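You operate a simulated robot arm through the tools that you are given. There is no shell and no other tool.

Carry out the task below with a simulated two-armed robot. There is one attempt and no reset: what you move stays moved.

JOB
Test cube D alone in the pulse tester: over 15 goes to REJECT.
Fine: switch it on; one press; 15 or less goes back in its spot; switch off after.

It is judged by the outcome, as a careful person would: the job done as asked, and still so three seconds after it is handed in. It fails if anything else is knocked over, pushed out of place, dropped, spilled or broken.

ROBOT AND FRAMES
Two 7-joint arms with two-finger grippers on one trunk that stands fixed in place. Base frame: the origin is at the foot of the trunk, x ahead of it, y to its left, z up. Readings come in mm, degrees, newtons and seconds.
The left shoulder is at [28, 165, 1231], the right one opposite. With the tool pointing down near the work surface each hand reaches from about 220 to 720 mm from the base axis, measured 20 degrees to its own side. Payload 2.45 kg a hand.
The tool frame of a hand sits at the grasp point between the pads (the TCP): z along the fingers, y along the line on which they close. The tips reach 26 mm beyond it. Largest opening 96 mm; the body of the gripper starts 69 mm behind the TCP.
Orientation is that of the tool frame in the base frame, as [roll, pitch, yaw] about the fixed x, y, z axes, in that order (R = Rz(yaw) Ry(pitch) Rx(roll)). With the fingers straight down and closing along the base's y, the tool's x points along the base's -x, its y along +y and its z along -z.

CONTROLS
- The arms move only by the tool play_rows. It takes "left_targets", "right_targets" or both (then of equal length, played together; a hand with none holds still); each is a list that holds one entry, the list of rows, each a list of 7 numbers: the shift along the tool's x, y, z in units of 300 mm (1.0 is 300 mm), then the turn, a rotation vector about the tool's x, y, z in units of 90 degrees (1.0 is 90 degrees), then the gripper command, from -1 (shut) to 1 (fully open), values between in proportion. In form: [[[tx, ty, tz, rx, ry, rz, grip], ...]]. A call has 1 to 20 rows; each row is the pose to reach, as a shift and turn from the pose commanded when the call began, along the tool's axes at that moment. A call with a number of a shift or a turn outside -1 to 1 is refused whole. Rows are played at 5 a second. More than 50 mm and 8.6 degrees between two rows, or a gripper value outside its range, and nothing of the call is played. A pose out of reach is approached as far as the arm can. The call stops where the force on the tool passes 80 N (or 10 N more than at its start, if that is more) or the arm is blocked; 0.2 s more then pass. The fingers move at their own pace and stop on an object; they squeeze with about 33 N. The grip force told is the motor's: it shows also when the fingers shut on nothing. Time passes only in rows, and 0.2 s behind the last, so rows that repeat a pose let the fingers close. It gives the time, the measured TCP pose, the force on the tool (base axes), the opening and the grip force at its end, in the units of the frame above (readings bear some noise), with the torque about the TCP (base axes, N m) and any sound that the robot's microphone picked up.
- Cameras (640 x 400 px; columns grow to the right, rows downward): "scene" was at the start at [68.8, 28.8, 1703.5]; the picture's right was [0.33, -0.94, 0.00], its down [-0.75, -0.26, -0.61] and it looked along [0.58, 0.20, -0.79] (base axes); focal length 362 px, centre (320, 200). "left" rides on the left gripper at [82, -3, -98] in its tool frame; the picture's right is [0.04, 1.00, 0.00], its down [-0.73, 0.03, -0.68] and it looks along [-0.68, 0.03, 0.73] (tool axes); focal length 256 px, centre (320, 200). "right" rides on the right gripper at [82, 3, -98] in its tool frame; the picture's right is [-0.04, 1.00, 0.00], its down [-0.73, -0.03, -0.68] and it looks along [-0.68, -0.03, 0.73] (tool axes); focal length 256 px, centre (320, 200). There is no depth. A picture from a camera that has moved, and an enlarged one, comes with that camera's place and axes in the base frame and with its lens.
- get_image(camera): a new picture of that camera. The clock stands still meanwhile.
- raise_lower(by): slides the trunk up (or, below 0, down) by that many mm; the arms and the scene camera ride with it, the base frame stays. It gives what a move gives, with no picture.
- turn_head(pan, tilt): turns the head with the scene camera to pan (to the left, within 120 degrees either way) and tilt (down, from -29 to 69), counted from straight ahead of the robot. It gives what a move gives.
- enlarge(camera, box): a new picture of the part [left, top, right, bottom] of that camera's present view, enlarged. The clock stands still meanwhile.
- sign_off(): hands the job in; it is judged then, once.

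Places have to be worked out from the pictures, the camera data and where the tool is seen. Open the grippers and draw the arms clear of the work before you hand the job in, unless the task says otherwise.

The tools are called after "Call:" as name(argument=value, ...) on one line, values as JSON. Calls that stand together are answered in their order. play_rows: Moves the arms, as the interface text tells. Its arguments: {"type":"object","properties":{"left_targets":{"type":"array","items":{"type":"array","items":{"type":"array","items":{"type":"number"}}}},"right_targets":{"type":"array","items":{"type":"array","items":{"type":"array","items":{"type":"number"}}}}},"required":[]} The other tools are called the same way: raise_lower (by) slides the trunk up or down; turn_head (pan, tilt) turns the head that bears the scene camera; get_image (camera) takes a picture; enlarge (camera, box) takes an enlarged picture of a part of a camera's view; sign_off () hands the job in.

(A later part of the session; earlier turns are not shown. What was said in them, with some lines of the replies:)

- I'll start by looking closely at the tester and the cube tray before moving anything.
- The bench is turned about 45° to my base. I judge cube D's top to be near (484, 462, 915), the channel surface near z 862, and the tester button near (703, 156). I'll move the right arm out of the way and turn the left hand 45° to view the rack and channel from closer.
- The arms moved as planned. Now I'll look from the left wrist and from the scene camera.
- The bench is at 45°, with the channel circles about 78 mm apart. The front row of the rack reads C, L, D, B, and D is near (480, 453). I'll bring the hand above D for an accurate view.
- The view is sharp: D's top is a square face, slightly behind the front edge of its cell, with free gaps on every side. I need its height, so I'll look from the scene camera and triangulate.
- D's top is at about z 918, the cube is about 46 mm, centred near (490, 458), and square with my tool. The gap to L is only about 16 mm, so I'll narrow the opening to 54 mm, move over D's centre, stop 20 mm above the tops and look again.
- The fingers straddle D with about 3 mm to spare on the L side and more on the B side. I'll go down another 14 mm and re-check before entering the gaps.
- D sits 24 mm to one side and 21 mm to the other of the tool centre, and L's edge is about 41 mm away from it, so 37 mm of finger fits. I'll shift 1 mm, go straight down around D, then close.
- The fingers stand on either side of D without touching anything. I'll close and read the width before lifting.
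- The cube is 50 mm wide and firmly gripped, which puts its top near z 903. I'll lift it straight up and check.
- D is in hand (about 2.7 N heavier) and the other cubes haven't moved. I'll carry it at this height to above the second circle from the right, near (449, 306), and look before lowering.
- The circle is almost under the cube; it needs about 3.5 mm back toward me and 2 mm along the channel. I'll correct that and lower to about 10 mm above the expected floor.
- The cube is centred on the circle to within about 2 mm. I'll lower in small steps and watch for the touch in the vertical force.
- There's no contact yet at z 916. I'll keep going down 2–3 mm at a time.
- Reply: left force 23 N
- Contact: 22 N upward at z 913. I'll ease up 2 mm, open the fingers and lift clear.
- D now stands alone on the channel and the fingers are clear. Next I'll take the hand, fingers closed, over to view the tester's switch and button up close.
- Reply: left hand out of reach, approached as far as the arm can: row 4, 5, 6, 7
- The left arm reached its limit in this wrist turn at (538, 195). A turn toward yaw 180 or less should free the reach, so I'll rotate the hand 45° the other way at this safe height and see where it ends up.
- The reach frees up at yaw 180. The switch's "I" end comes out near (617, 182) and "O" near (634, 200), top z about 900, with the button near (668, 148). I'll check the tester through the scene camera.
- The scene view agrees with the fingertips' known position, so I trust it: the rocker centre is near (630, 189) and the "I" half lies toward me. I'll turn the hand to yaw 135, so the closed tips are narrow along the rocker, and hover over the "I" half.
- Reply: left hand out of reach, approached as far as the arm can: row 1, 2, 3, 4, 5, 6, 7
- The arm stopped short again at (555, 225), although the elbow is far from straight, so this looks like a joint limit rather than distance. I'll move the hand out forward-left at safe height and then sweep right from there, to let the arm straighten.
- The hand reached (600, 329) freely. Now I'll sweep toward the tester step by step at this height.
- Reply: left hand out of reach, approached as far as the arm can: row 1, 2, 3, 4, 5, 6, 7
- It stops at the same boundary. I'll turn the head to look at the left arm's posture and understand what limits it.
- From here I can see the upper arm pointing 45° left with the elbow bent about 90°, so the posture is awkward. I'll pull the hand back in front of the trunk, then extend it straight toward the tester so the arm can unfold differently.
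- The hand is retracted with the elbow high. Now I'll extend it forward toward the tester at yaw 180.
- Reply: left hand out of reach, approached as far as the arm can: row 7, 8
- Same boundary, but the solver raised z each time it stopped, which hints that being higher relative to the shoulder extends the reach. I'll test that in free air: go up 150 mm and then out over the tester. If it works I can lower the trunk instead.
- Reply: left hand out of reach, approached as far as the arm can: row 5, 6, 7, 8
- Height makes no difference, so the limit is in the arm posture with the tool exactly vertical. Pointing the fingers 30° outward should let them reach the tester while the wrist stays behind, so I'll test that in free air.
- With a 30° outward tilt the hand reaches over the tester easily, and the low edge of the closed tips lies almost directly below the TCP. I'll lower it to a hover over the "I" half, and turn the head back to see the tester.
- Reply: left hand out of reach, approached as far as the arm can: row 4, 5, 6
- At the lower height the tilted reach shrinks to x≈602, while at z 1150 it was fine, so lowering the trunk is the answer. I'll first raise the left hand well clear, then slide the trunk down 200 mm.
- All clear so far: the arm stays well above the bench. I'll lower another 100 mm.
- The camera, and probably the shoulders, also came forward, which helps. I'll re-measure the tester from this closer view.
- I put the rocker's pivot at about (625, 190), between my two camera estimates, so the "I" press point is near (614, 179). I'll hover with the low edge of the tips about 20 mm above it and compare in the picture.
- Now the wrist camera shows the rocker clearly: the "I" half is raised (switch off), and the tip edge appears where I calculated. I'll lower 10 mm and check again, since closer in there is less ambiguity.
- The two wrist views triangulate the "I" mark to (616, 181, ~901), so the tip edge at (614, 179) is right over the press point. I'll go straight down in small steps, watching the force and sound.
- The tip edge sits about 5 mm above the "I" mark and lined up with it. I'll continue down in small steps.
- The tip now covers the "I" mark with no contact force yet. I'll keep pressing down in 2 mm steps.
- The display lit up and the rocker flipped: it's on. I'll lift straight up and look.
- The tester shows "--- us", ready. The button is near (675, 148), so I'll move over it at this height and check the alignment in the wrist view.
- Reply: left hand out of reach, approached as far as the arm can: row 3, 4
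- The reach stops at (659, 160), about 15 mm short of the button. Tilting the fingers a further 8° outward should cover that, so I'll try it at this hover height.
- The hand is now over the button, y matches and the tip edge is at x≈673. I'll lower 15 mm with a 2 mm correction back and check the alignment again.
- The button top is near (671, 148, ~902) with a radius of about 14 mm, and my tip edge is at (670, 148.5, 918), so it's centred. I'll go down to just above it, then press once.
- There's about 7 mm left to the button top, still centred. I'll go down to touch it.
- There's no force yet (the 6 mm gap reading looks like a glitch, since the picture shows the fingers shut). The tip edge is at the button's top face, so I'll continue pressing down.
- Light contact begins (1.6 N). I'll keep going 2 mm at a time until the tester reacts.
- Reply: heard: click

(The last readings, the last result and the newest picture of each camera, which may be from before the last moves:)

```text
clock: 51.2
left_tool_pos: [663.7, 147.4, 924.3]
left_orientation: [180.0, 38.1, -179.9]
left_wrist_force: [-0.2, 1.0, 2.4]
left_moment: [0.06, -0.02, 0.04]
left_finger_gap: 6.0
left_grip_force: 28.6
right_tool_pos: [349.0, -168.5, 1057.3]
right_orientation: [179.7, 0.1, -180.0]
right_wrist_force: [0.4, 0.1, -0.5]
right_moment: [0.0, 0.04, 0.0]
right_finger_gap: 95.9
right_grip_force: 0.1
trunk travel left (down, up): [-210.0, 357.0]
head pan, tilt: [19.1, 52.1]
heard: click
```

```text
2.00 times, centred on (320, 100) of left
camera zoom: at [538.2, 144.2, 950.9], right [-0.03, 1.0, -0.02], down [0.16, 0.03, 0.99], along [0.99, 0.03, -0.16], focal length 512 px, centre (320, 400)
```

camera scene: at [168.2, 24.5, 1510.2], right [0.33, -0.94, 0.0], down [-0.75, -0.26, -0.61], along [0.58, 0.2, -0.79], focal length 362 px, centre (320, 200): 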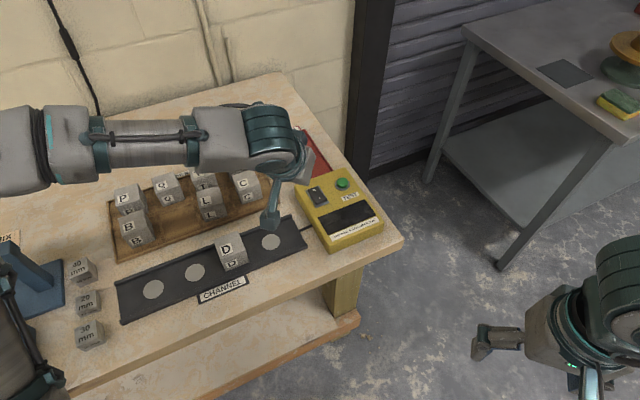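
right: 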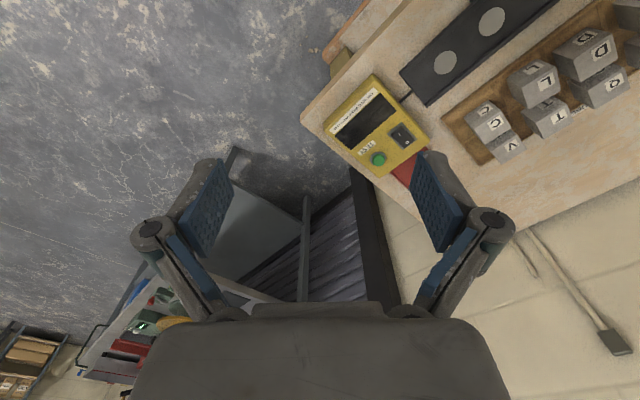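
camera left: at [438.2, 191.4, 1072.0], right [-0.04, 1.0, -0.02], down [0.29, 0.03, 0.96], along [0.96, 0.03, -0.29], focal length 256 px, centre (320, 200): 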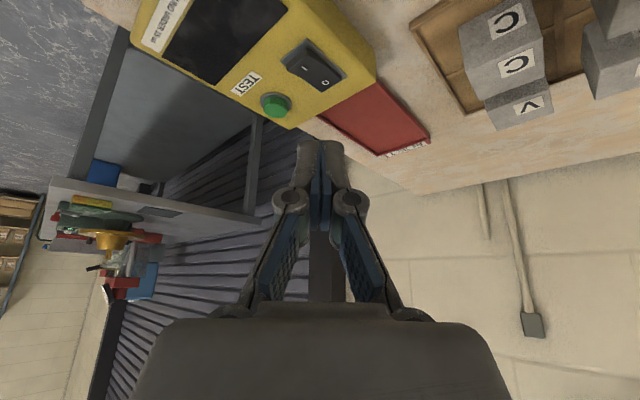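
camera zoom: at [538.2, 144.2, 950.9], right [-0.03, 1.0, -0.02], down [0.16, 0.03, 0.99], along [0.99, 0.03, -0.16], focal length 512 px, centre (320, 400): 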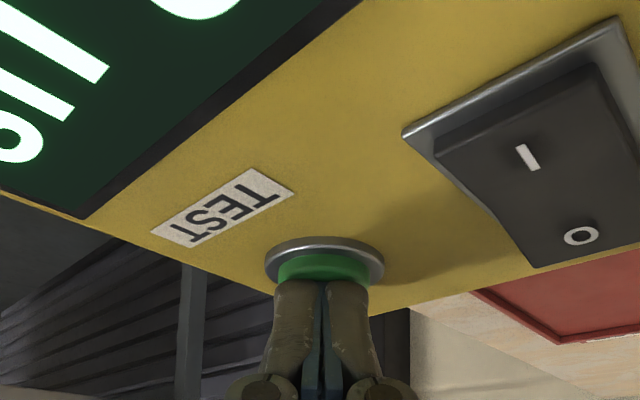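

A click was heard and the display shows a reading ending in "12 us", with its left side hidden by the wrist camera. I'll lift straight off the button and read the whole display.

Call:
play_rows(left_targets=[[[-0.03, 0, -0.04, 0, 0, 0, -1], [-0.082, 0, -0.105, 0, 0, 0, -1], [-0.13, 0, -0.17, 0, 0, 0, -1], [-0.13, 0, -0.17, 0, 0, 0, -1]]])

Call:
enlarge(camera="scene", box=[270, 150, 390, 250])

Call:
get_image(camera="left")

Call:
get_image(camera="scene")

```text
clock: 52.2
left_tool_pos: [664.6, 148.4, 986.6]
left_orientation: [179.8, 38.1, -180.0]
left_wrist_force: [0.0, -0.5, 0.1]
left_moment: [0.0, 0.02, 0.0]
left_finger_gap: 0.1
left_grip_force: 28.1
right_tool_pos: [348.9, -167.8, 1056.9]
right_orientation: [179.8, 0.1, -180.0]
right_wrist_force: [0.1, 0.2, -0.8]
right_moment: [0.0, 0.0, 0.01]
right_finger_gap: 95.8
right_grip_force: 0.1
trunk travel left (down, up): [-210.0, 357.0]
head pan, tilt: [19.1, 52.1]
```

```text
4.00 times, centred on (330, 200) of scene
camera zoom: at [170.2, 24.2, 1509.7], right [0.33, -0.94, 0.0], down [-0.75, -0.26, -0.61], along [0.58, 0.2, -0.79], focal length 1446 px, centre (280, 200)
```

zoom: 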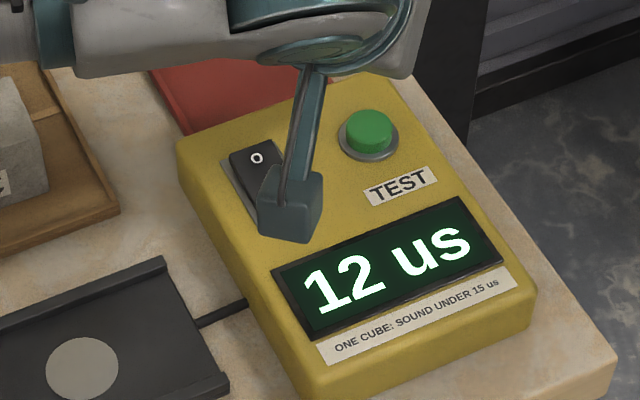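

```text
taken
camera left: at [539.5, 144.7, 1013.9], right [-0.03, 1.0, -0.02], down [0.16, 0.03, 0.99], along [0.99, 0.03, -0.16], focal length 256 px, centre (320, 200)
```

left: 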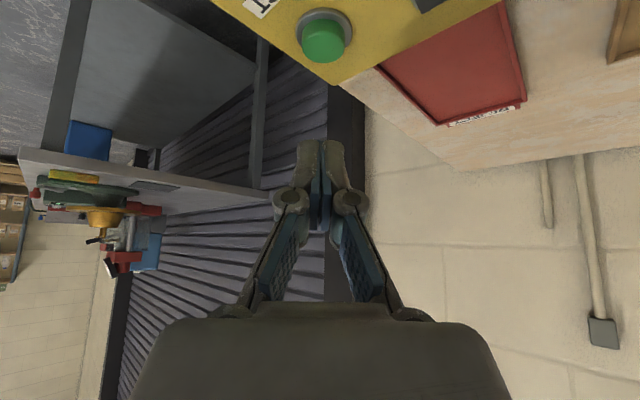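

```text
taken
camera scene: at [170.2, 24.2, 1509.7], right [0.33, -0.94, 0.0], down [-0.75, -0.26, -0.61], along [0.58, 0.2, -0.79], focal length 362 px, centre (320, 200)
```

scene: 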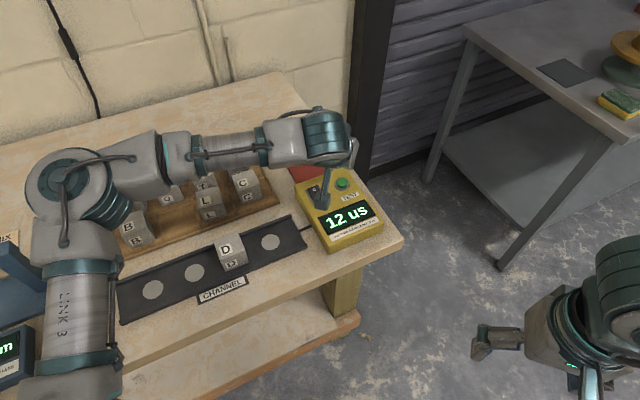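

The reading is 12 us, so D is sound and goes back to its spot. First I'll switch off: return to the 30° tilt and hover over the "O" end, near (635, 201).

Call:
play_rows(left_targets=[[[0.03, 0.06, 0, 0, 0.045, 0, -1], [0.08, 0.12, 0.005, 0, 0.089, 0, -1], [0.151, 0.175, 0.016, 0, 0.089, 0, -1], [0.151, 0.175, 0.016, 0, 0.089, 0, -1]]])

Call:
enlarge(camera="left", box=[200, 40, 440, 200])

```text
clock: 53.2
left_tool_pos: [630.2, 200.8, 954.6]
left_orientation: [179.9, 30.0, -179.9]
left_wrist_force: [0.0, -0.4, -0.2]
left_moment: [0.0, 0.0, 0.03]
left_finger_gap: 0.0
left_grip_force: 28.3
right_tool_pos: [348.6, -167.1, 1056.5]
right_orientation: [179.8, 0.0, 180.0]
right_wrist_force: [-0.3, -0.4, -0.6]
right_moment: [0.02, 0.02, -0.02]
right_finger_gap: 95.9
right_grip_force: 0.1
trunk travel left (down, up): [-210.0, 357.0]
head pan, tilt: [19.1, 52.1]
```

```text
2.50 times, centred on (320, 120) of left
camera zoom: at [510.6, 197.9, 997.9], right [-0.04, 1.0, -0.02], down [0.3, 0.03, 0.95], along [0.95, 0.03, -0.3], focal length 640 px, centre (320, 400)
```

zoom: 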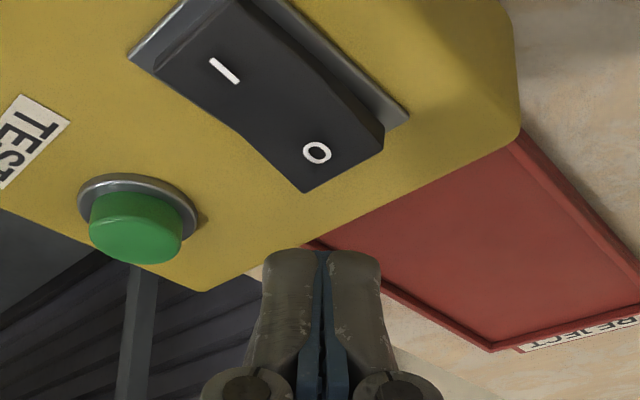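

The tip edge is at (633, 201), over the raised "O" end. I'll lower it and check.

Call:
play_rows(left_targets=[[[0.013, 0.003, 0.023, 0, 0, 0, -1], [0.027, 0.003, 0.046, 0, 0, 0, -1], [0.027, 0.003, 0.046, 0, 0, 0, -1]]])

Call:
enlarge(camera="left", box=[200, 40, 440, 200])

```text
clock: 54.0
left_tool_pos: [631.1, 201.5, 939.9]
left_orientation: [179.9, 30.1, -180.0]
left_wrist_force: [-0.4, 0.6, -0.2]
left_moment: [-0.03, 0.02, 0.03]
left_finger_gap: 0.0
left_grip_force: 28.4
right_tool_pos: [347.0, -168.1, 1057.0]
right_orientation: [179.8, 0.1, 180.0]
right_wrist_force: [0.0, -0.8, 0.2]
right_moment: [0.0, 0.01, -0.03]
right_finger_gap: 96.1
right_grip_force: 0.0
trunk travel left (down, up): [-210.0, 357.0]
head pan, tilt: [19.1, 52.1]
```

```text
2.50 times, centred on (320, 120) of left
camera zoom: at [510.0, 198.4, 983.5], right [-0.04, 1.0, -0.02], down [0.29, 0.03, 0.96], along [0.96, 0.03, -0.29], focal length 640 px, centre (320, 400)
```

zoom: 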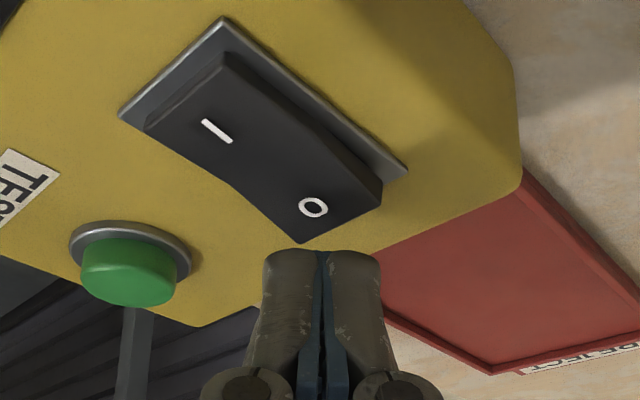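

It's aligned: the "O" end will meet the tip after about 8 mm. I'll continue down in steps.

Call:
play_rows(left_targets=[[[0.006, 0, 0.01, 0, 0, 0, -1], [0.012, 0, 0.02, 0, 0, 0, -1], [0.012, 0, 0.02, 0, 0, 0, -1]]])

Call:
play_rows(left_targets=[[[0.003, 0, 0.006, 0, 0, 0, -1], [0.003, 0, 0.006, 0, 0, 0, -1]]])

Call:
play_rows(left_targets=[[[0.003, 0, 0.006, 0, 0, 0, -1], [0.003, 0, 0.006, 0, 0, 0, -1]]])

Call:
enlarge(camera="scene", box=[270, 150, 390, 250])

Call:
enlarge(camera="left", box=[200, 40, 440, 200])

```text
clock: 54.8
left_tool_pos: [629.4, 200.0, 932.4]
left_orientation: [179.9, 30.1, 180.0]
left_wrist_force: [-0.1, 0.3, -0.5]
left_moment: [0.0, -0.01, 0.01]
left_finger_gap: 0.0
left_grip_force: 28.6
right_tool_pos: [348.3, -168.4, 1058.1]
right_orientation: [179.8, 0.0, -180.0]
right_wrist_force: [1.0, 0.1, 0.6]
right_moment: [-0.01, 0.03, -0.04]
right_finger_gap: 96.0
right_grip_force: 0.1
trunk travel left (down, up): [-210.0, 357.0]
head pan, tilt: [19.1, 52.1]
```

```text
clock: 55.4
left_tool_pos: [631.3, 202.2, 932.3]
left_orientation: [179.9, 30.1, -179.9]
left_wrist_force: [-0.3, -0.1, 0.0]
left_moment: [0.0, 0.01, 0.0]
left_finger_gap: 0.2
left_grip_force: 28.0
right_tool_pos: [348.8, -168.0, 1057.8]
right_orientation: [179.7, 0.1, 180.0]
right_wrist_force: [-0.1, 0.0, 0.2]
right_moment: [-0.03, 0.01, 0.0]
right_finger_gap: 96.1
right_grip_force: 0.1
trunk travel left (down, up): [-210.0, 357.0]
head pan, tilt: [19.1, 52.1]
```

```text
clock: 56.0
left_tool_pos: [630.0, 202.6, 929.9]
left_orientation: [179.9, 30.1, -179.9]
left_wrist_force: [0.1, 0.5, -0.3]
left_moment: [-0.01, -0.03, 0.0]
left_finger_gap: 0.0
left_grip_force: 28.3
right_tool_pos: [348.4, -167.1, 1058.0]
right_orientation: [179.9, 0.1, 179.9]
right_wrist_force: [0.2, -0.8, 0.3]
right_moment: [-0.03, -0.03, -0.03]
right_finger_gap: 95.9
right_grip_force: 0.1
trunk travel left (down, up): [-210.0, 357.0]
head pan, tilt: [19.1, 52.1]
```

```text
4.00 times, centred on (330, 200) of scene
camera zoom: at [169.8, 24.6, 1509.7], right [0.33, -0.94, 0.0], down [-0.75, -0.26, -0.61], along [0.58, 0.2, -0.79], focal length 1446 px, centre (280, 200)
```

zoom: 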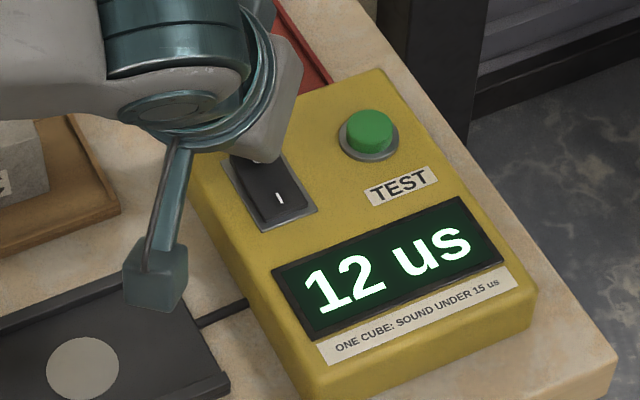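

```text
2.50 times, centred on (320, 120) of left
camera zoom: at [510.3, 198.3, 973.3], right [-0.04, 1.0, -0.02], down [0.29, 0.03, 0.96], along [0.95, 0.03, -0.3], focal length 640 px, centre (320, 400)
```

zoom: 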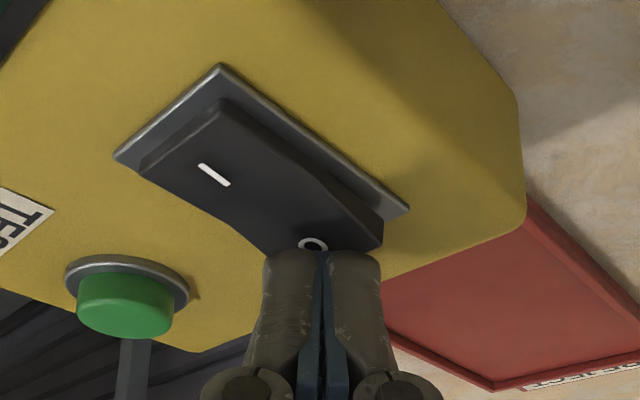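

No contact yet, and the tip edge is right at the "O" mark. I'll keep going down in 2 mm steps.

Call:
play_rows(left_targets=[[[0.003, 0, 0.006, 0, 0, 0, -1], [0.003, 0, 0.006, 0, 0, 0, -1]]])

Call:
play_rows(left_targets=[[[0.003, 0, 0.006, 0, 0, 0, -1], [0.003, 0, 0.006, 0, 0, 0, -1]]])

Call:
play_rows(left_targets=[[[0.003, 0, 0.006, 0, 0, 0, -1], [0.003, 0, 0.006, 0, 0, 0, -1]]])

Call:
enlarge(camera="scene", box=[270, 150, 390, 250])

Call:
enlarge(camera="left", box=[200, 40, 440, 200])

```text
clock: 56.6
left_tool_pos: [631.6, 201.6, 927.8]
left_orientation: [179.9, 30.2, -179.8]
left_wrist_force: [-0.2, 0.3, 0.8]
left_moment: [0.05, -0.01, -0.03]
left_finger_gap: 0.0
left_grip_force: 28.4
right_tool_pos: [348.7, -168.0, 1056.2]
right_orientation: [179.7, 0.1, -179.9]
right_wrist_force: [-0.3, -0.6, 0.4]
right_moment: [0.02, 0.03, 0.0]
right_finger_gap: 96.2
right_grip_force: 0.2
trunk travel left (down, up): [-210.0, 357.0]
head pan, tilt: [19.1, 52.1]
```

```text
clock: 57.2
left_tool_pos: [630.7, 202.4, 925.4]
left_orientation: [179.8, 30.1, 180.0]
left_wrist_force: [-0.4, -0.2, -0.1]
left_moment: [0.02, -0.01, 0.01]
left_finger_gap: 0.0
left_grip_force: 28.8
right_tool_pos: [347.3, -167.9, 1057.3]
right_orientation: [179.8, 0.1, 179.9]
right_wrist_force: [0.5, -0.5, -0.5]
right_moment: [0.0, 0.0, 0.02]
right_finger_gap: 96.1
right_grip_force: 0.1
trunk travel left (down, up): [-210.0, 357.0]
head pan, tilt: [19.1, 52.1]
```

```text
clock: 57.8
left_tool_pos: [631.5, 202.1, 924.1]
left_orientation: [179.9, 30.2, -180.0]
left_wrist_force: [1.5, 1.9, 6.8]
left_moment: [0.02, -0.08, 0.01]
left_finger_gap: 0.0
left_grip_force: 28.2
right_tool_pos: [348.3, -165.6, 1057.8]
right_orientation: [179.8, 0.2, 179.9]
right_wrist_force: [0.3, 0.2, 0.1]
right_moment: [-0.01, -0.03, 0.01]
right_finger_gap: 95.9
right_grip_force: 0.1
trunk travel left (down, up): [-210.0, 357.0]
head pan, tilt: [19.1, 52.1]
```

```text
4.00 times, centred on (330, 200) of scene
camera zoom: at [168.8, 24.7, 1510.0], right [0.33, -0.94, 0.0], down [-0.75, -0.26, -0.61], along [0.58, 0.2, -0.79], focal length 1446 px, centre (280, 200)
```

zoom: 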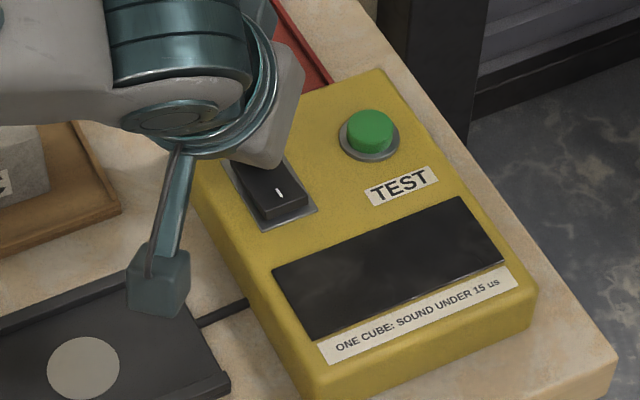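

```text
2.50 times, centred on (320, 120) of left
camera zoom: at [510.8, 197.9, 968.0], right [-0.04, 1.0, -0.02], down [0.29, 0.03, 0.96], along [0.96, 0.03, -0.29], focal length 640 px, centre (320, 400)
```

zoom: 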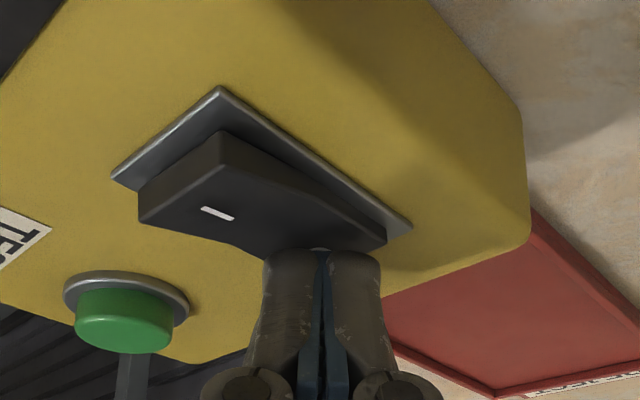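

The display went dark and the rocker shows "I" raised: the tester is off. I'll lift straight up, then bring the trunk back to its original height, where handling the cube worked well.

Call:
play_rows(left_targets=[[[-0.03, 0, -0.05, 0, 0, 0, -1], [-0.1, 0, -0.173, 0, 0, 0, -1], [-0.15, 0, -0.26, 0, 0, 0, -1], [-0.15, 0, -0.26, 0, 0, 0, -1]]])

Call:
raise_lower(by=190)

Call:
get_image(camera="scene")

```text
clock: 58.8
left_tool_pos: [631.8, 200.7, 1014.5]
left_orientation: [179.8, 30.0, 180.0]
left_wrist_force: [-1.0, -0.8, 0.2]
left_moment: [-0.02, 0.0, 0.01]
left_finger_gap: 0.0
left_grip_force: 28.5
right_tool_pos: [348.5, -167.8, 1057.2]
right_orientation: [179.9, 0.1, 179.9]
right_wrist_force: [-1.3, -0.3, -0.2]
right_moment: [-0.02, 0.01, -0.04]
right_finger_gap: 96.2
right_grip_force: 0.1
trunk travel left (down, up): [-210.0, 357.0]
head pan, tilt: [19.1, 52.1]
```

```text
clock: 60.9
left_tool_pos: [631.9, 201.1, 1202.2]
left_orientation: [179.9, 30.0, -179.9]
left_wrist_force: [0.1, -0.6, -0.1]
left_moment: [-0.02, 0.02, -0.02]
left_finger_gap: 0.3
left_grip_force: 28.6
right_tool_pos: [348.4, -167.2, 1246.9]
right_orientation: [179.8, 0.0, -180.0]
right_wrist_force: [-0.1, 0.0, -0.9]
right_moment: [-0.01, 0.01, 0.01]
right_finger_gap: 96.0
right_grip_force: 0.1
trunk travel left (down, up): [-400.0, 167.0]
head pan, tilt: [19.1, 52.1]
```

```text
taken
camera scene: at [69.8, 24.5, 1703.4], right [0.33, -0.94, 0.0], down [-0.75, -0.26, -0.61], along [0.58, 0.2, -0.79], focal length 362 px, centre (320, 200)
```

scene: 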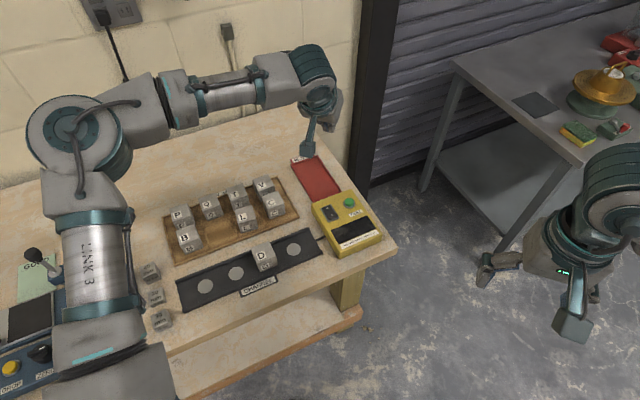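

The switch is off and everything stands as it should. Now I'll bring the hand back over the bench, upright, heading for D.

Call:
play_rows(left_targets=[[[0.09, 0.05, -0.008, 0, 0.055, 0, -1], [0.18, 0.11, -0.016, 0, 0.11, 0, -1], [0.28, 0.165, -0.024, 0, 0.165, 0, -1], [0.37, 0.22, -0.03, 0, 0.22, 0, -1], [0.47, 0.275, -0.038, 0, 0.28, 0, -1], [0.559, 0.33, -0.045, 0, 0.333, 0, -1], [0.559, 0.33, -0.045, 0, 0.333, 0, -1]]])

Call:
play_rows(left_targets=[[[0.02, 0.003, 0.061, 0, 0, -0.083, 0.35], [0.039, 0.006, 0.122, 0, 0, -0.167, 0.35], [0.058, 0.009, 0.183, 0, 0, -0.25, 0.35], [0.078, 0.012, 0.245, 0, 0, -0.333, 0.35], [0.098, 0.015, 0.306, 0, 0, -0.417, 0.35], [0.117, 0.017, 0.367, 0, 0, -0.5, 0.35], [0.117, 0.017, 0.367, 0, 0, -0.5, 0.35]]])

Call:
get_image(camera="left")

```text
clock: 62.5
left_tool_pos: [478.9, 302.3, 1131.2]
left_orientation: [179.9, 0.0, -179.9]
left_wrist_force: [0.2, -0.2, -0.6]
left_moment: [-0.02, 0.04, -0.05]
left_finger_gap: 0.1
left_grip_force: 28.9
right_tool_pos: [349.6, -166.9, 1246.1]
right_orientation: [179.9, 0.0, -180.0]
right_wrist_force: [1.5, -0.3, 0.6]
right_moment: [0.02, 0.01, -0.01]
right_finger_gap: 95.8
right_grip_force: 0.1
trunk travel left (down, up): [-400.0, 167.0]
head pan, tilt: [19.1, 52.1]
```

```text
clock: 64.1
left_tool_pos: [444.0, 306.7, 1021.0]
left_orientation: [180.0, 0.2, -134.9]
left_wrist_force: [1.1, -0.8, 0.4]
left_moment: [-0.03, -0.01, 0.01]
left_finger_gap: 64.6
left_grip_force: 0.1
right_tool_pos: [348.1, -166.9, 1247.4]
right_orientation: [180.0, 0.1, 180.0]
right_wrist_force: [0.4, -0.3, -0.7]
right_moment: [-0.06, 0.01, -0.02]
right_finger_gap: 96.2
right_grip_force: 0.1
trunk travel left (down, up): [-400.0, 167.0]
head pan, tilt: [19.1, 52.1]
```

```text
taken
camera left: at [388.6, 245.8, 1119.1], right [-0.74, 0.68, 0.0], down [0.5, 0.54, 0.68], along [0.46, 0.5, -0.73], focal length 256 px, centre (320, 200)
```

left: 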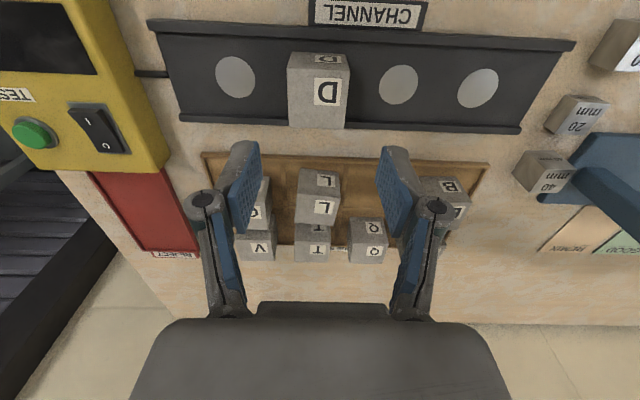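

D stands where I left it. I'll lower around it with the 65 mm opening, then close.

Call:
play_rows(left_targets=[[[0.003, -0.006, 0.1, 0, 0, 0, 0.35], [0.003, -0.006, 0.2, 0, 0, 0, 0.35], [0.003, -0.006, 0.27, 0, 0, 0, 0.35], [0.003, -0.006, 0.3, 0, 0, 0, 0.35], [0.003, -0.006, 0.3, 0, 0, 0, 0.35]]])

Call:
get_image(camera="left")

```text
clock: 65.3
left_tool_pos: [444.1, 302.9, 929.7]
left_orientation: [-180.0, 0.1, -134.9]
left_wrist_force: [0.0, 0.0, -0.5]
left_moment: [0.02, 0.01, 0.0]
left_finger_gap: 65.0
left_grip_force: 0.0
right_tool_pos: [348.5, -166.7, 1246.7]
right_orientation: [179.9, 0.1, -179.9]
right_wrist_force: [-0.3, 0.4, 1.0]
right_moment: [-0.01, 0.0, -0.01]
right_finger_gap: 96.0
right_grip_force: 0.1
trunk travel left (down, up): [-400.0, 167.0]
head pan, tilt: [19.1, 52.1]
```

```text
taken
camera left: at [388.6, 243.7, 1027.6], right [-0.74, 0.68, 0.0], down [0.5, 0.54, 0.68], along [0.46, 0.5, -0.73], focal length 256 px, centre (320, 200)
```

left: 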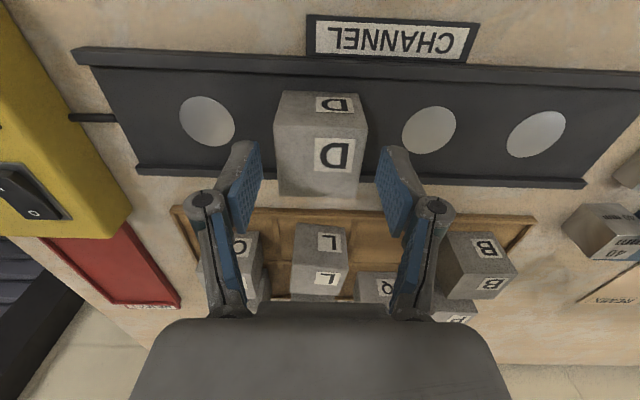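

D is centred between the fingers. I'll go down another 20 mm and close.

Call:
play_rows(left_targets=[[[0, 0, 0.035, 0, 0, 0, 0.35], [0, 0, 0.068, 0, 0, 0, 0.35], [0, 0, 0.068, 0, 0, 0, 0.35], [0, 0, 0.068, 0, 0, 0, -1], [0, 0, 0.068, 0, 0, 0, -1], [0, 0, 0.068, 0, 0, 0, -1], [0, 0, 0.068, 0, 0, 0, -1]]])

Call:
get_image(camera="left")

```text
clock: 66.9
left_tool_pos: [443.1, 304.5, 910.3]
left_orientation: [180.0, 0.2, -135.0]
left_wrist_force: [-0.5, 1.7, 2.6]
left_moment: [-0.01, -0.04, -0.02]
left_finger_gap: 49.5
left_grip_force: 33.5
right_tool_pos: [347.7, -167.1, 1246.0]
right_orientation: [179.9, 0.2, 180.0]
right_wrist_force: [0.4, 0.4, -0.7]
right_moment: [0.07, 0.01, 0.01]
right_finger_gap: 96.2
right_grip_force: 0.1
trunk travel left (down, up): [-400.0, 167.0]
head pan, tilt: [19.1, 52.1]
```

```text
taken
camera left: at [388.3, 244.6, 1007.4], right [-0.74, 0.68, 0.0], down [0.5, 0.54, 0.68], along [0.46, 0.5, -0.73], focal length 256 px, centre (320, 200)
```

left: 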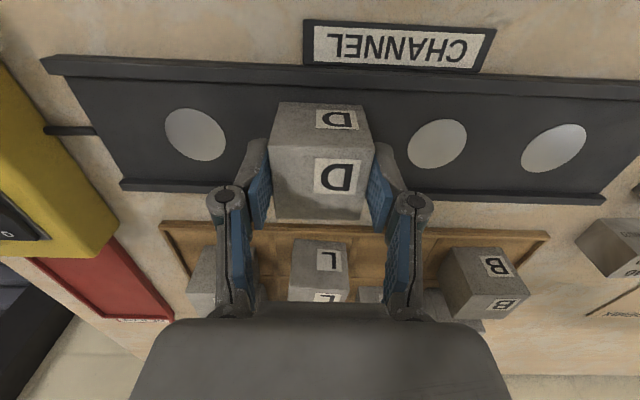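

Gripped at 49.5 mm again. I'll lift 90 mm and carry D back over its empty cell, to the pick position (492, 461).

Call:
play_rows(left_targets=[[[0, 0, -0.02, 0, 0, 0, -1], [0, 0, -0.1, 0, 0, 0, -1], [0, 0, -0.2, 0, 0, 0, -1], [0, 0, -0.3, 0, 0, 0, -1], [-0.08, 0.042, -0.3, 0, 0, 0, -1], [-0.18, 0.094, -0.3, 0, 0, 0, -1], [-0.28, 0.147, -0.3, 0, 0, 0, -1], [-0.38, 0.2, -0.3, 0, 0, 0, -1], [-0.45, 0.236, -0.3, 0, 0, 0, -1], [-0.483, 0.253, -0.3, 0, 0, 0, -1], [-0.483, 0.253, -0.3, 0, 0, 0, -1]]])

Call:
get_image(camera="left")

Call:
enlarge(camera="scene", box=[150, 170, 310, 290])

```text
clock: 69.3
left_tool_pos: [493.4, 462.0, 998.9]
left_orientation: [-179.8, 0.1, -134.9]
left_wrist_force: [-0.2, -0.6, -3.3]
left_moment: [0.0, 0.03, 0.01]
left_finger_gap: 49.5
left_grip_force: 33.0
right_tool_pos: [348.1, -166.5, 1247.9]
right_orientation: [180.0, 0.1, 180.0]
right_wrist_force: [-0.5, 0.0, -1.2]
right_moment: [-0.03, -0.02, 0.02]
right_finger_gap: 95.8
right_grip_force: 0.0
trunk travel left (down, up): [-400.0, 167.0]
head pan, tilt: [19.1, 52.1]
```

```text
taken
camera left: at [437.1, 401.0, 1097.3], right [-0.74, 0.68, 0.0], down [0.5, 0.54, 0.68], along [0.46, 0.5, -0.73], focal length 256 px, centre (320, 200)
```

left: 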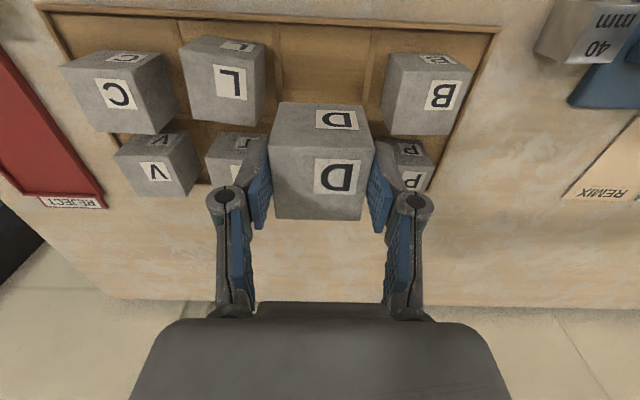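

```text
3.33 times, centred on (230, 230) of scene
camera zoom: at [69.4, 27.4, 1703.5], right [0.33, -0.94, 0.0], down [-0.75, -0.26, -0.61], along [0.58, 0.2, -0.79], focal length 1205 px, centre (620, 100)
```

zoom: 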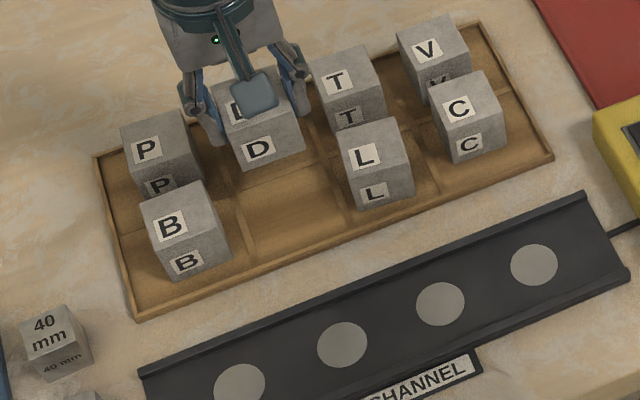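

It's over its cell and matches the earlier lift-off picture. I'll lower to a few millimetres above the floor and check from both cameras.

Call:
play_rows(left_targets=[[[0.005, 0, 0.05, 0, 0, 0, -1], [0.005, 0, 0.11, 0, 0, 0, -1], [0.005, 0, 0.17, 0, 0, 0, -1], [0.005, 0, 0.22, 0, 0, 0, -1], [0.005, 0, 0.26, 0, 0, 0, -1], [0.005, 0, 0.273, 0, 0, 0, -1], [0.005, 0, 0.273, 0, 0, 0, -1]]])

Call:
enlarge(camera="left", box=[220, 30, 420, 230])

Call:
enlarge(camera="scene", box=[170, 180, 270, 260])

```text
clock: 70.9
left_tool_pos: [492.1, 460.4, 917.2]
left_orientation: [-179.8, 0.2, -134.9]
left_wrist_force: [-0.5, 0.1, -2.8]
left_moment: [-0.03, 0.0, -0.02]
left_finger_gap: 49.4
left_grip_force: 33.2
right_tool_pos: [349.3, -166.6, 1247.5]
right_orientation: [179.9, 0.1, 180.0]
right_wrist_force: [-0.5, 0.0, 0.9]
right_moment: [-0.03, 0.02, 0.01]
right_finger_gap: 95.9
right_grip_force: 0.1
trunk travel left (down, up): [-400.0, 167.0]
head pan, tilt: [19.1, 52.1]
```

```text
2.00 times, centred on (320, 130) of left
camera zoom: at [436.7, 399.6, 1015.2], right [-0.74, 0.68, 0.0], down [0.5, 0.54, 0.68], along [0.46, 0.5, -0.73], focal length 512 px, centre (320, 340)
```

zoom: 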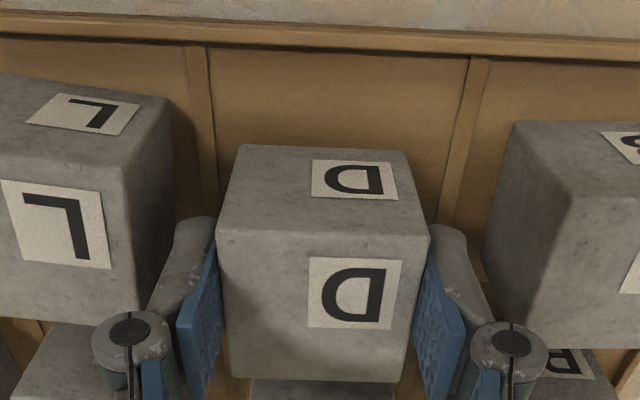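

```text
5.00 times, centred on (220, 220) of scene
camera zoom: at [69.6, 27.3, 1703.5], right [0.33, -0.94, 0.0], down [-0.75, -0.26, -0.61], along [0.58, 0.2, -0.79], focal length 1808 px, centre (820, 100)
```

zoom: 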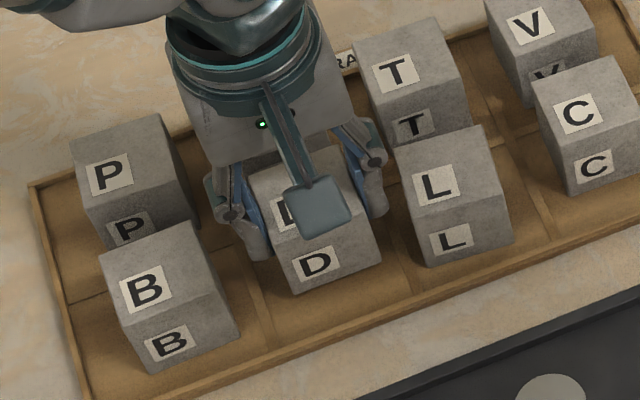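

D is inside its cell, in line with its original place and clear of its neighbours. I'll lower in 2–3 mm steps until it touches the floor.

Call:
play_rows(left_targets=[[[0, 0, 0.012, 0, 0, 0, -1], [0, 0, 0.012, 0, 0, 0, -1]]])

Call:
play_rows(left_targets=[[[0, 0, 0.008, 0, 0, 0, -1], [0, 0, 0.008, 0, 0, 0, -1]]])

```text
clock: 71.5
left_tool_pos: [492.5, 459.9, 915.3]
left_orientation: [-179.9, 0.2, -134.9]
left_wrist_force: [-0.1, 0.5, -2.4]
left_moment: [0.01, 0.0, 0.0]
left_finger_gap: 49.5
left_grip_force: 33.0
right_tool_pos: [349.2, -165.5, 1247.2]
right_orientation: [179.9, 0.1, 180.0]
right_wrist_force: [-0.5, 0.3, 0.6]
right_moment: [-0.01, 0.02, -0.02]
right_finger_gap: 96.0
right_grip_force: 0.0
trunk travel left (down, up): [-400.0, 167.0]
head pan, tilt: [19.1, 52.1]
```

```text
clock: 72.1
left_tool_pos: [491.7, 460.4, 912.0]
left_orientation: [-179.9, 0.1, -135.0]
left_wrist_force: [-0.4, 0.5, -3.0]
left_moment: [-0.01, 0.03, 0.0]
left_finger_gap: 49.7
left_grip_force: 32.8
right_tool_pos: [349.1, -166.8, 1248.0]
right_orientation: [179.9, 0.2, -180.0]
right_wrist_force: [-0.2, 0.4, 0.3]
right_moment: [0.0, -0.01, 0.0]
right_finger_gap: 95.9
right_grip_force: 0.1
trunk travel left (down, up): [-400.0, 167.0]
head pan, tilt: [19.1, 52.1]
```

Still hanging free at z 912, so I'll go a little further.

Call:
play_rows(left_targets=[[[0, 0, 0.006, 0, 0, 0, -1], [0, 0, 0.006, 0, 0, 0, -1]]])

Call:
play_rows(left_targets=[[[0, 0, 0.006, 0, 0, 0, -1], [0, 0, 0.006, 0, 0, 0, -1]]])

```text
clock: 72.7
left_tool_pos: [492.3, 460.3, 910.5]
left_orientation: [-180.0, 0.1, -134.8]
left_wrist_force: [-0.6, -0.3, -1.6]
left_moment: [-0.04, 0.04, 0.0]
left_finger_gap: 49.3
left_grip_force: 32.9
right_tool_pos: [349.2, -166.4, 1247.3]
right_orientation: [179.9, 0.2, -180.0]
right_wrist_force: [0.2, 0.8, 0.3]
right_moment: [0.01, -0.01, -0.01]
right_finger_gap: 96.2
right_grip_force: 0.0
trunk travel left (down, up): [-400.0, 167.0]
head pan, tilt: [19.1, 52.1]
```

```text
clock: 73.3
left_tool_pos: [491.5, 459.7, 908.7]
left_orientation: [-179.9, 0.1, -134.8]
left_wrist_force: [0.6, 1.0, 1.6]
left_moment: [0.14, 0.05, 0.0]
left_finger_gap: 49.6
left_grip_force: 33.6
right_tool_pos: [348.0, -166.0, 1247.4]
right_orientation: [179.8, 0.2, 180.0]
right_wrist_force: [0.1, 0.1, 0.2]
right_moment: [0.02, -0.03, -0.02]
right_finger_gap: 95.8
right_grip_force: 0.1
trunk travel left (down, up): [-400.0, 167.0]
head pan, tilt: [19.1, 52.1]
```

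The floor is reached: the load has gone and the force is +1.6 N at z 908.7. I'll open just enough to 55 mm, so the fingers stay clear of L, and lift straight up.

Call:
play_rows(left_targets=[[[0, 0, 0, 0, 0, 0, 0.135], [0, 0, 0, 0, 0, 0, 0.135], [0, 0, 0, 0, 0, 0, 0.135], [0, 0, -0.03, 0, 0, 0, 0.135], [0, 0, -0.08, 0, 0, 0, 0.135], [0, 0, -0.15, 0, 0, 0, 0.135], [0, 0, -0.27, 0, 0, 0, 0.135], [0, 0, -0.4, 0, 0, 0, 0.135], [0, 0, -0.4, 0, 0, 0, 0.135]]])

Call:
get_image(camera="left")

Call:
enlarge(camera="scene", box=[150, 170, 310, 290])

```text
clock: 75.3
left_tool_pos: [491.1, 457.7, 1030.5]
left_orientation: [-179.9, 0.1, -134.9]
left_wrist_force: [0.9, 0.0, 0.9]
left_moment: [0.0, 0.0, -0.01]
left_finger_gap: 54.4
left_grip_force: 0.1
right_tool_pos: [348.3, -166.1, 1247.3]
right_orientation: [179.9, 0.1, 180.0]
right_wrist_force: [-0.4, -0.3, -0.8]
right_moment: [0.0, 0.01, -0.02]
right_finger_gap: 96.0
right_grip_force: 0.0
trunk travel left (down, up): [-400.0, 167.0]
head pan, tilt: [19.1, 52.1]
```

```text
taken
camera left: at [435.8, 397.8, 1128.1], right [-0.74, 0.68, 0.0], down [0.5, 0.54, 0.68], along [0.46, 0.5, -0.73], focal length 256 px, centre (320, 200)
```

left: 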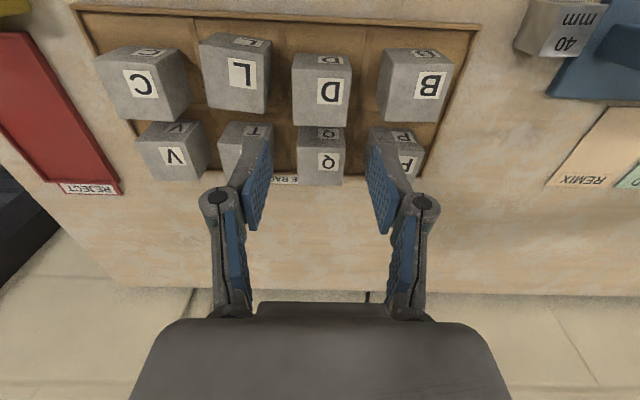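

```text
3.33 times, centred on (230, 230) of scene
camera zoom: at [69.4, 26.2, 1703.5], right [0.33, -0.94, 0.0], down [-0.75, -0.26, -0.61], along [0.58, 0.2, -0.79], focal length 1205 px, centre (620, 100)
```

zoom: 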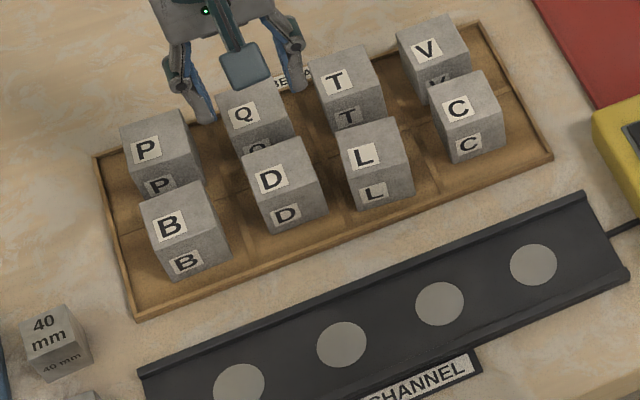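

D is back in its cell as before, with all the neighbours untouched. I'll open the gripper and draw the left arm up and back to about its starting pose.

Call:
play_rows(left_targets=[[[0.02, 0.005, -0.14, 0, 0, 0, 0.135], [0.08, 0.015, -0.28, 0, 0, 0.083, 1], [0.16, 0.03, -0.42, 0, 0, 0.167, 1], [0.25, 0.045, -0.54, 0, 0, 0.25, 1], [0.33, 0.06, -0.63, 0, 0, 0.333, 1], [0.4, 0.07, -0.68, 0, 0, 0.417, 1], [0.446, 0.078, -0.7, 0, 0, 0.5, 1], [0.446, 0.078, -0.7, 0, 0, 0.5, 1]]])

Call:
get_image(camera="scene")

Call:
enlarge(camera="scene", box=[290, 140, 400, 270])

Call:
enlarge(camera="scene", box=[150, 160, 330, 310])

```text
clock: 77.1
left_tool_pos: [378.7, 381.1, 1238.7]
left_orientation: [-180.0, 0.2, 180.0]
left_wrist_force: [0.6, 0.3, 0.0]
left_moment: [-0.01, 0.01, -0.04]
left_finger_gap: 95.8
left_grip_force: 0.1
right_tool_pos: [349.3, -166.3, 1246.4]
right_orientation: [180.0, 0.1, 180.0]
right_wrist_force: [0.4, 0.0, -0.6]
right_moment: [0.01, 0.01, -0.03]
right_finger_gap: 95.9
right_grip_force: 0.0
trunk travel left (down, up): [-400.0, 167.0]
head pan, tilt: [19.1, 52.1]
```

```text
taken
camera scene: at [68.1, 26.4, 1703.6], right [0.33, -0.94, 0.0], down [-0.75, -0.26, -0.61], along [0.58, 0.2, -0.79], focal length 362 px, centre (320, 200)
```

scene: 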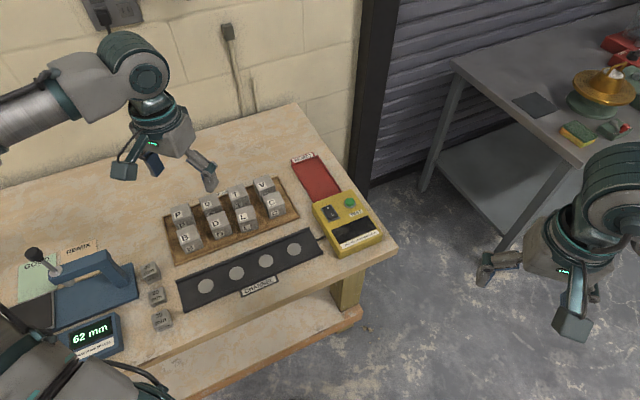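

```text
3.08 times, centred on (345, 205) of scene
camera zoom: at [68.1, 26.4, 1703.6], right [0.33, -0.94, 0.0], down [-0.75, -0.26, -0.61], along [0.58, 0.2, -0.79], focal length 1112 px, centre (243, 185)
```

zoom: 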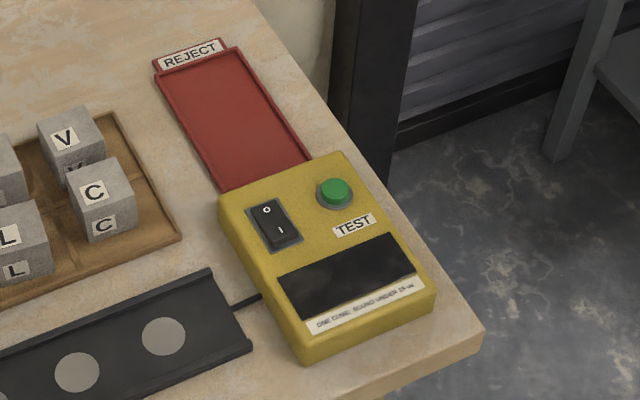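

```text
2.67 times, centred on (240, 235) of scene
camera zoom: at [68.1, 26.4, 1703.6], right [0.33, -0.94, 0.0], down [-0.75, -0.26, -0.61], along [0.58, 0.2, -0.79], focal length 964 px, centre (533, 107)
```

zoom: 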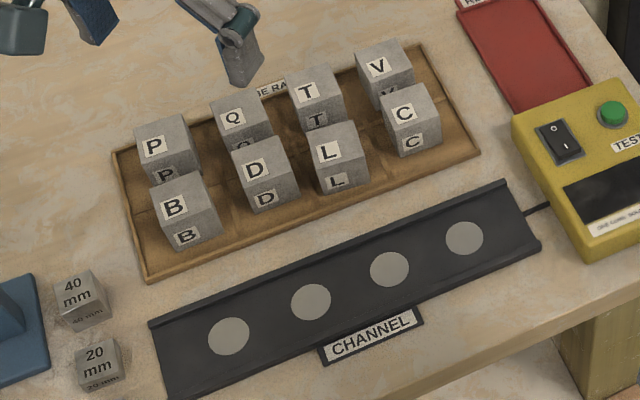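

The tester is off with a dark display, the channel is empty, D (12 us) is back in its own cell, and everything else is as it was. Both grippers are open and clear of the bench, so I'm handing the job in.

Call:
sign_off()

```text
The job is handed in.
```

Cube D read 12 us, which is within the 15 limit, so I put it back in its own cell in the rack.

I tested it alone on the channel: switched the tester on, pressed TEST once, read the display and switched it off again. The last pictures show the tester dark, the channel empty and the other cubes where they were at the start. Both grippers are open and clear of the bench.
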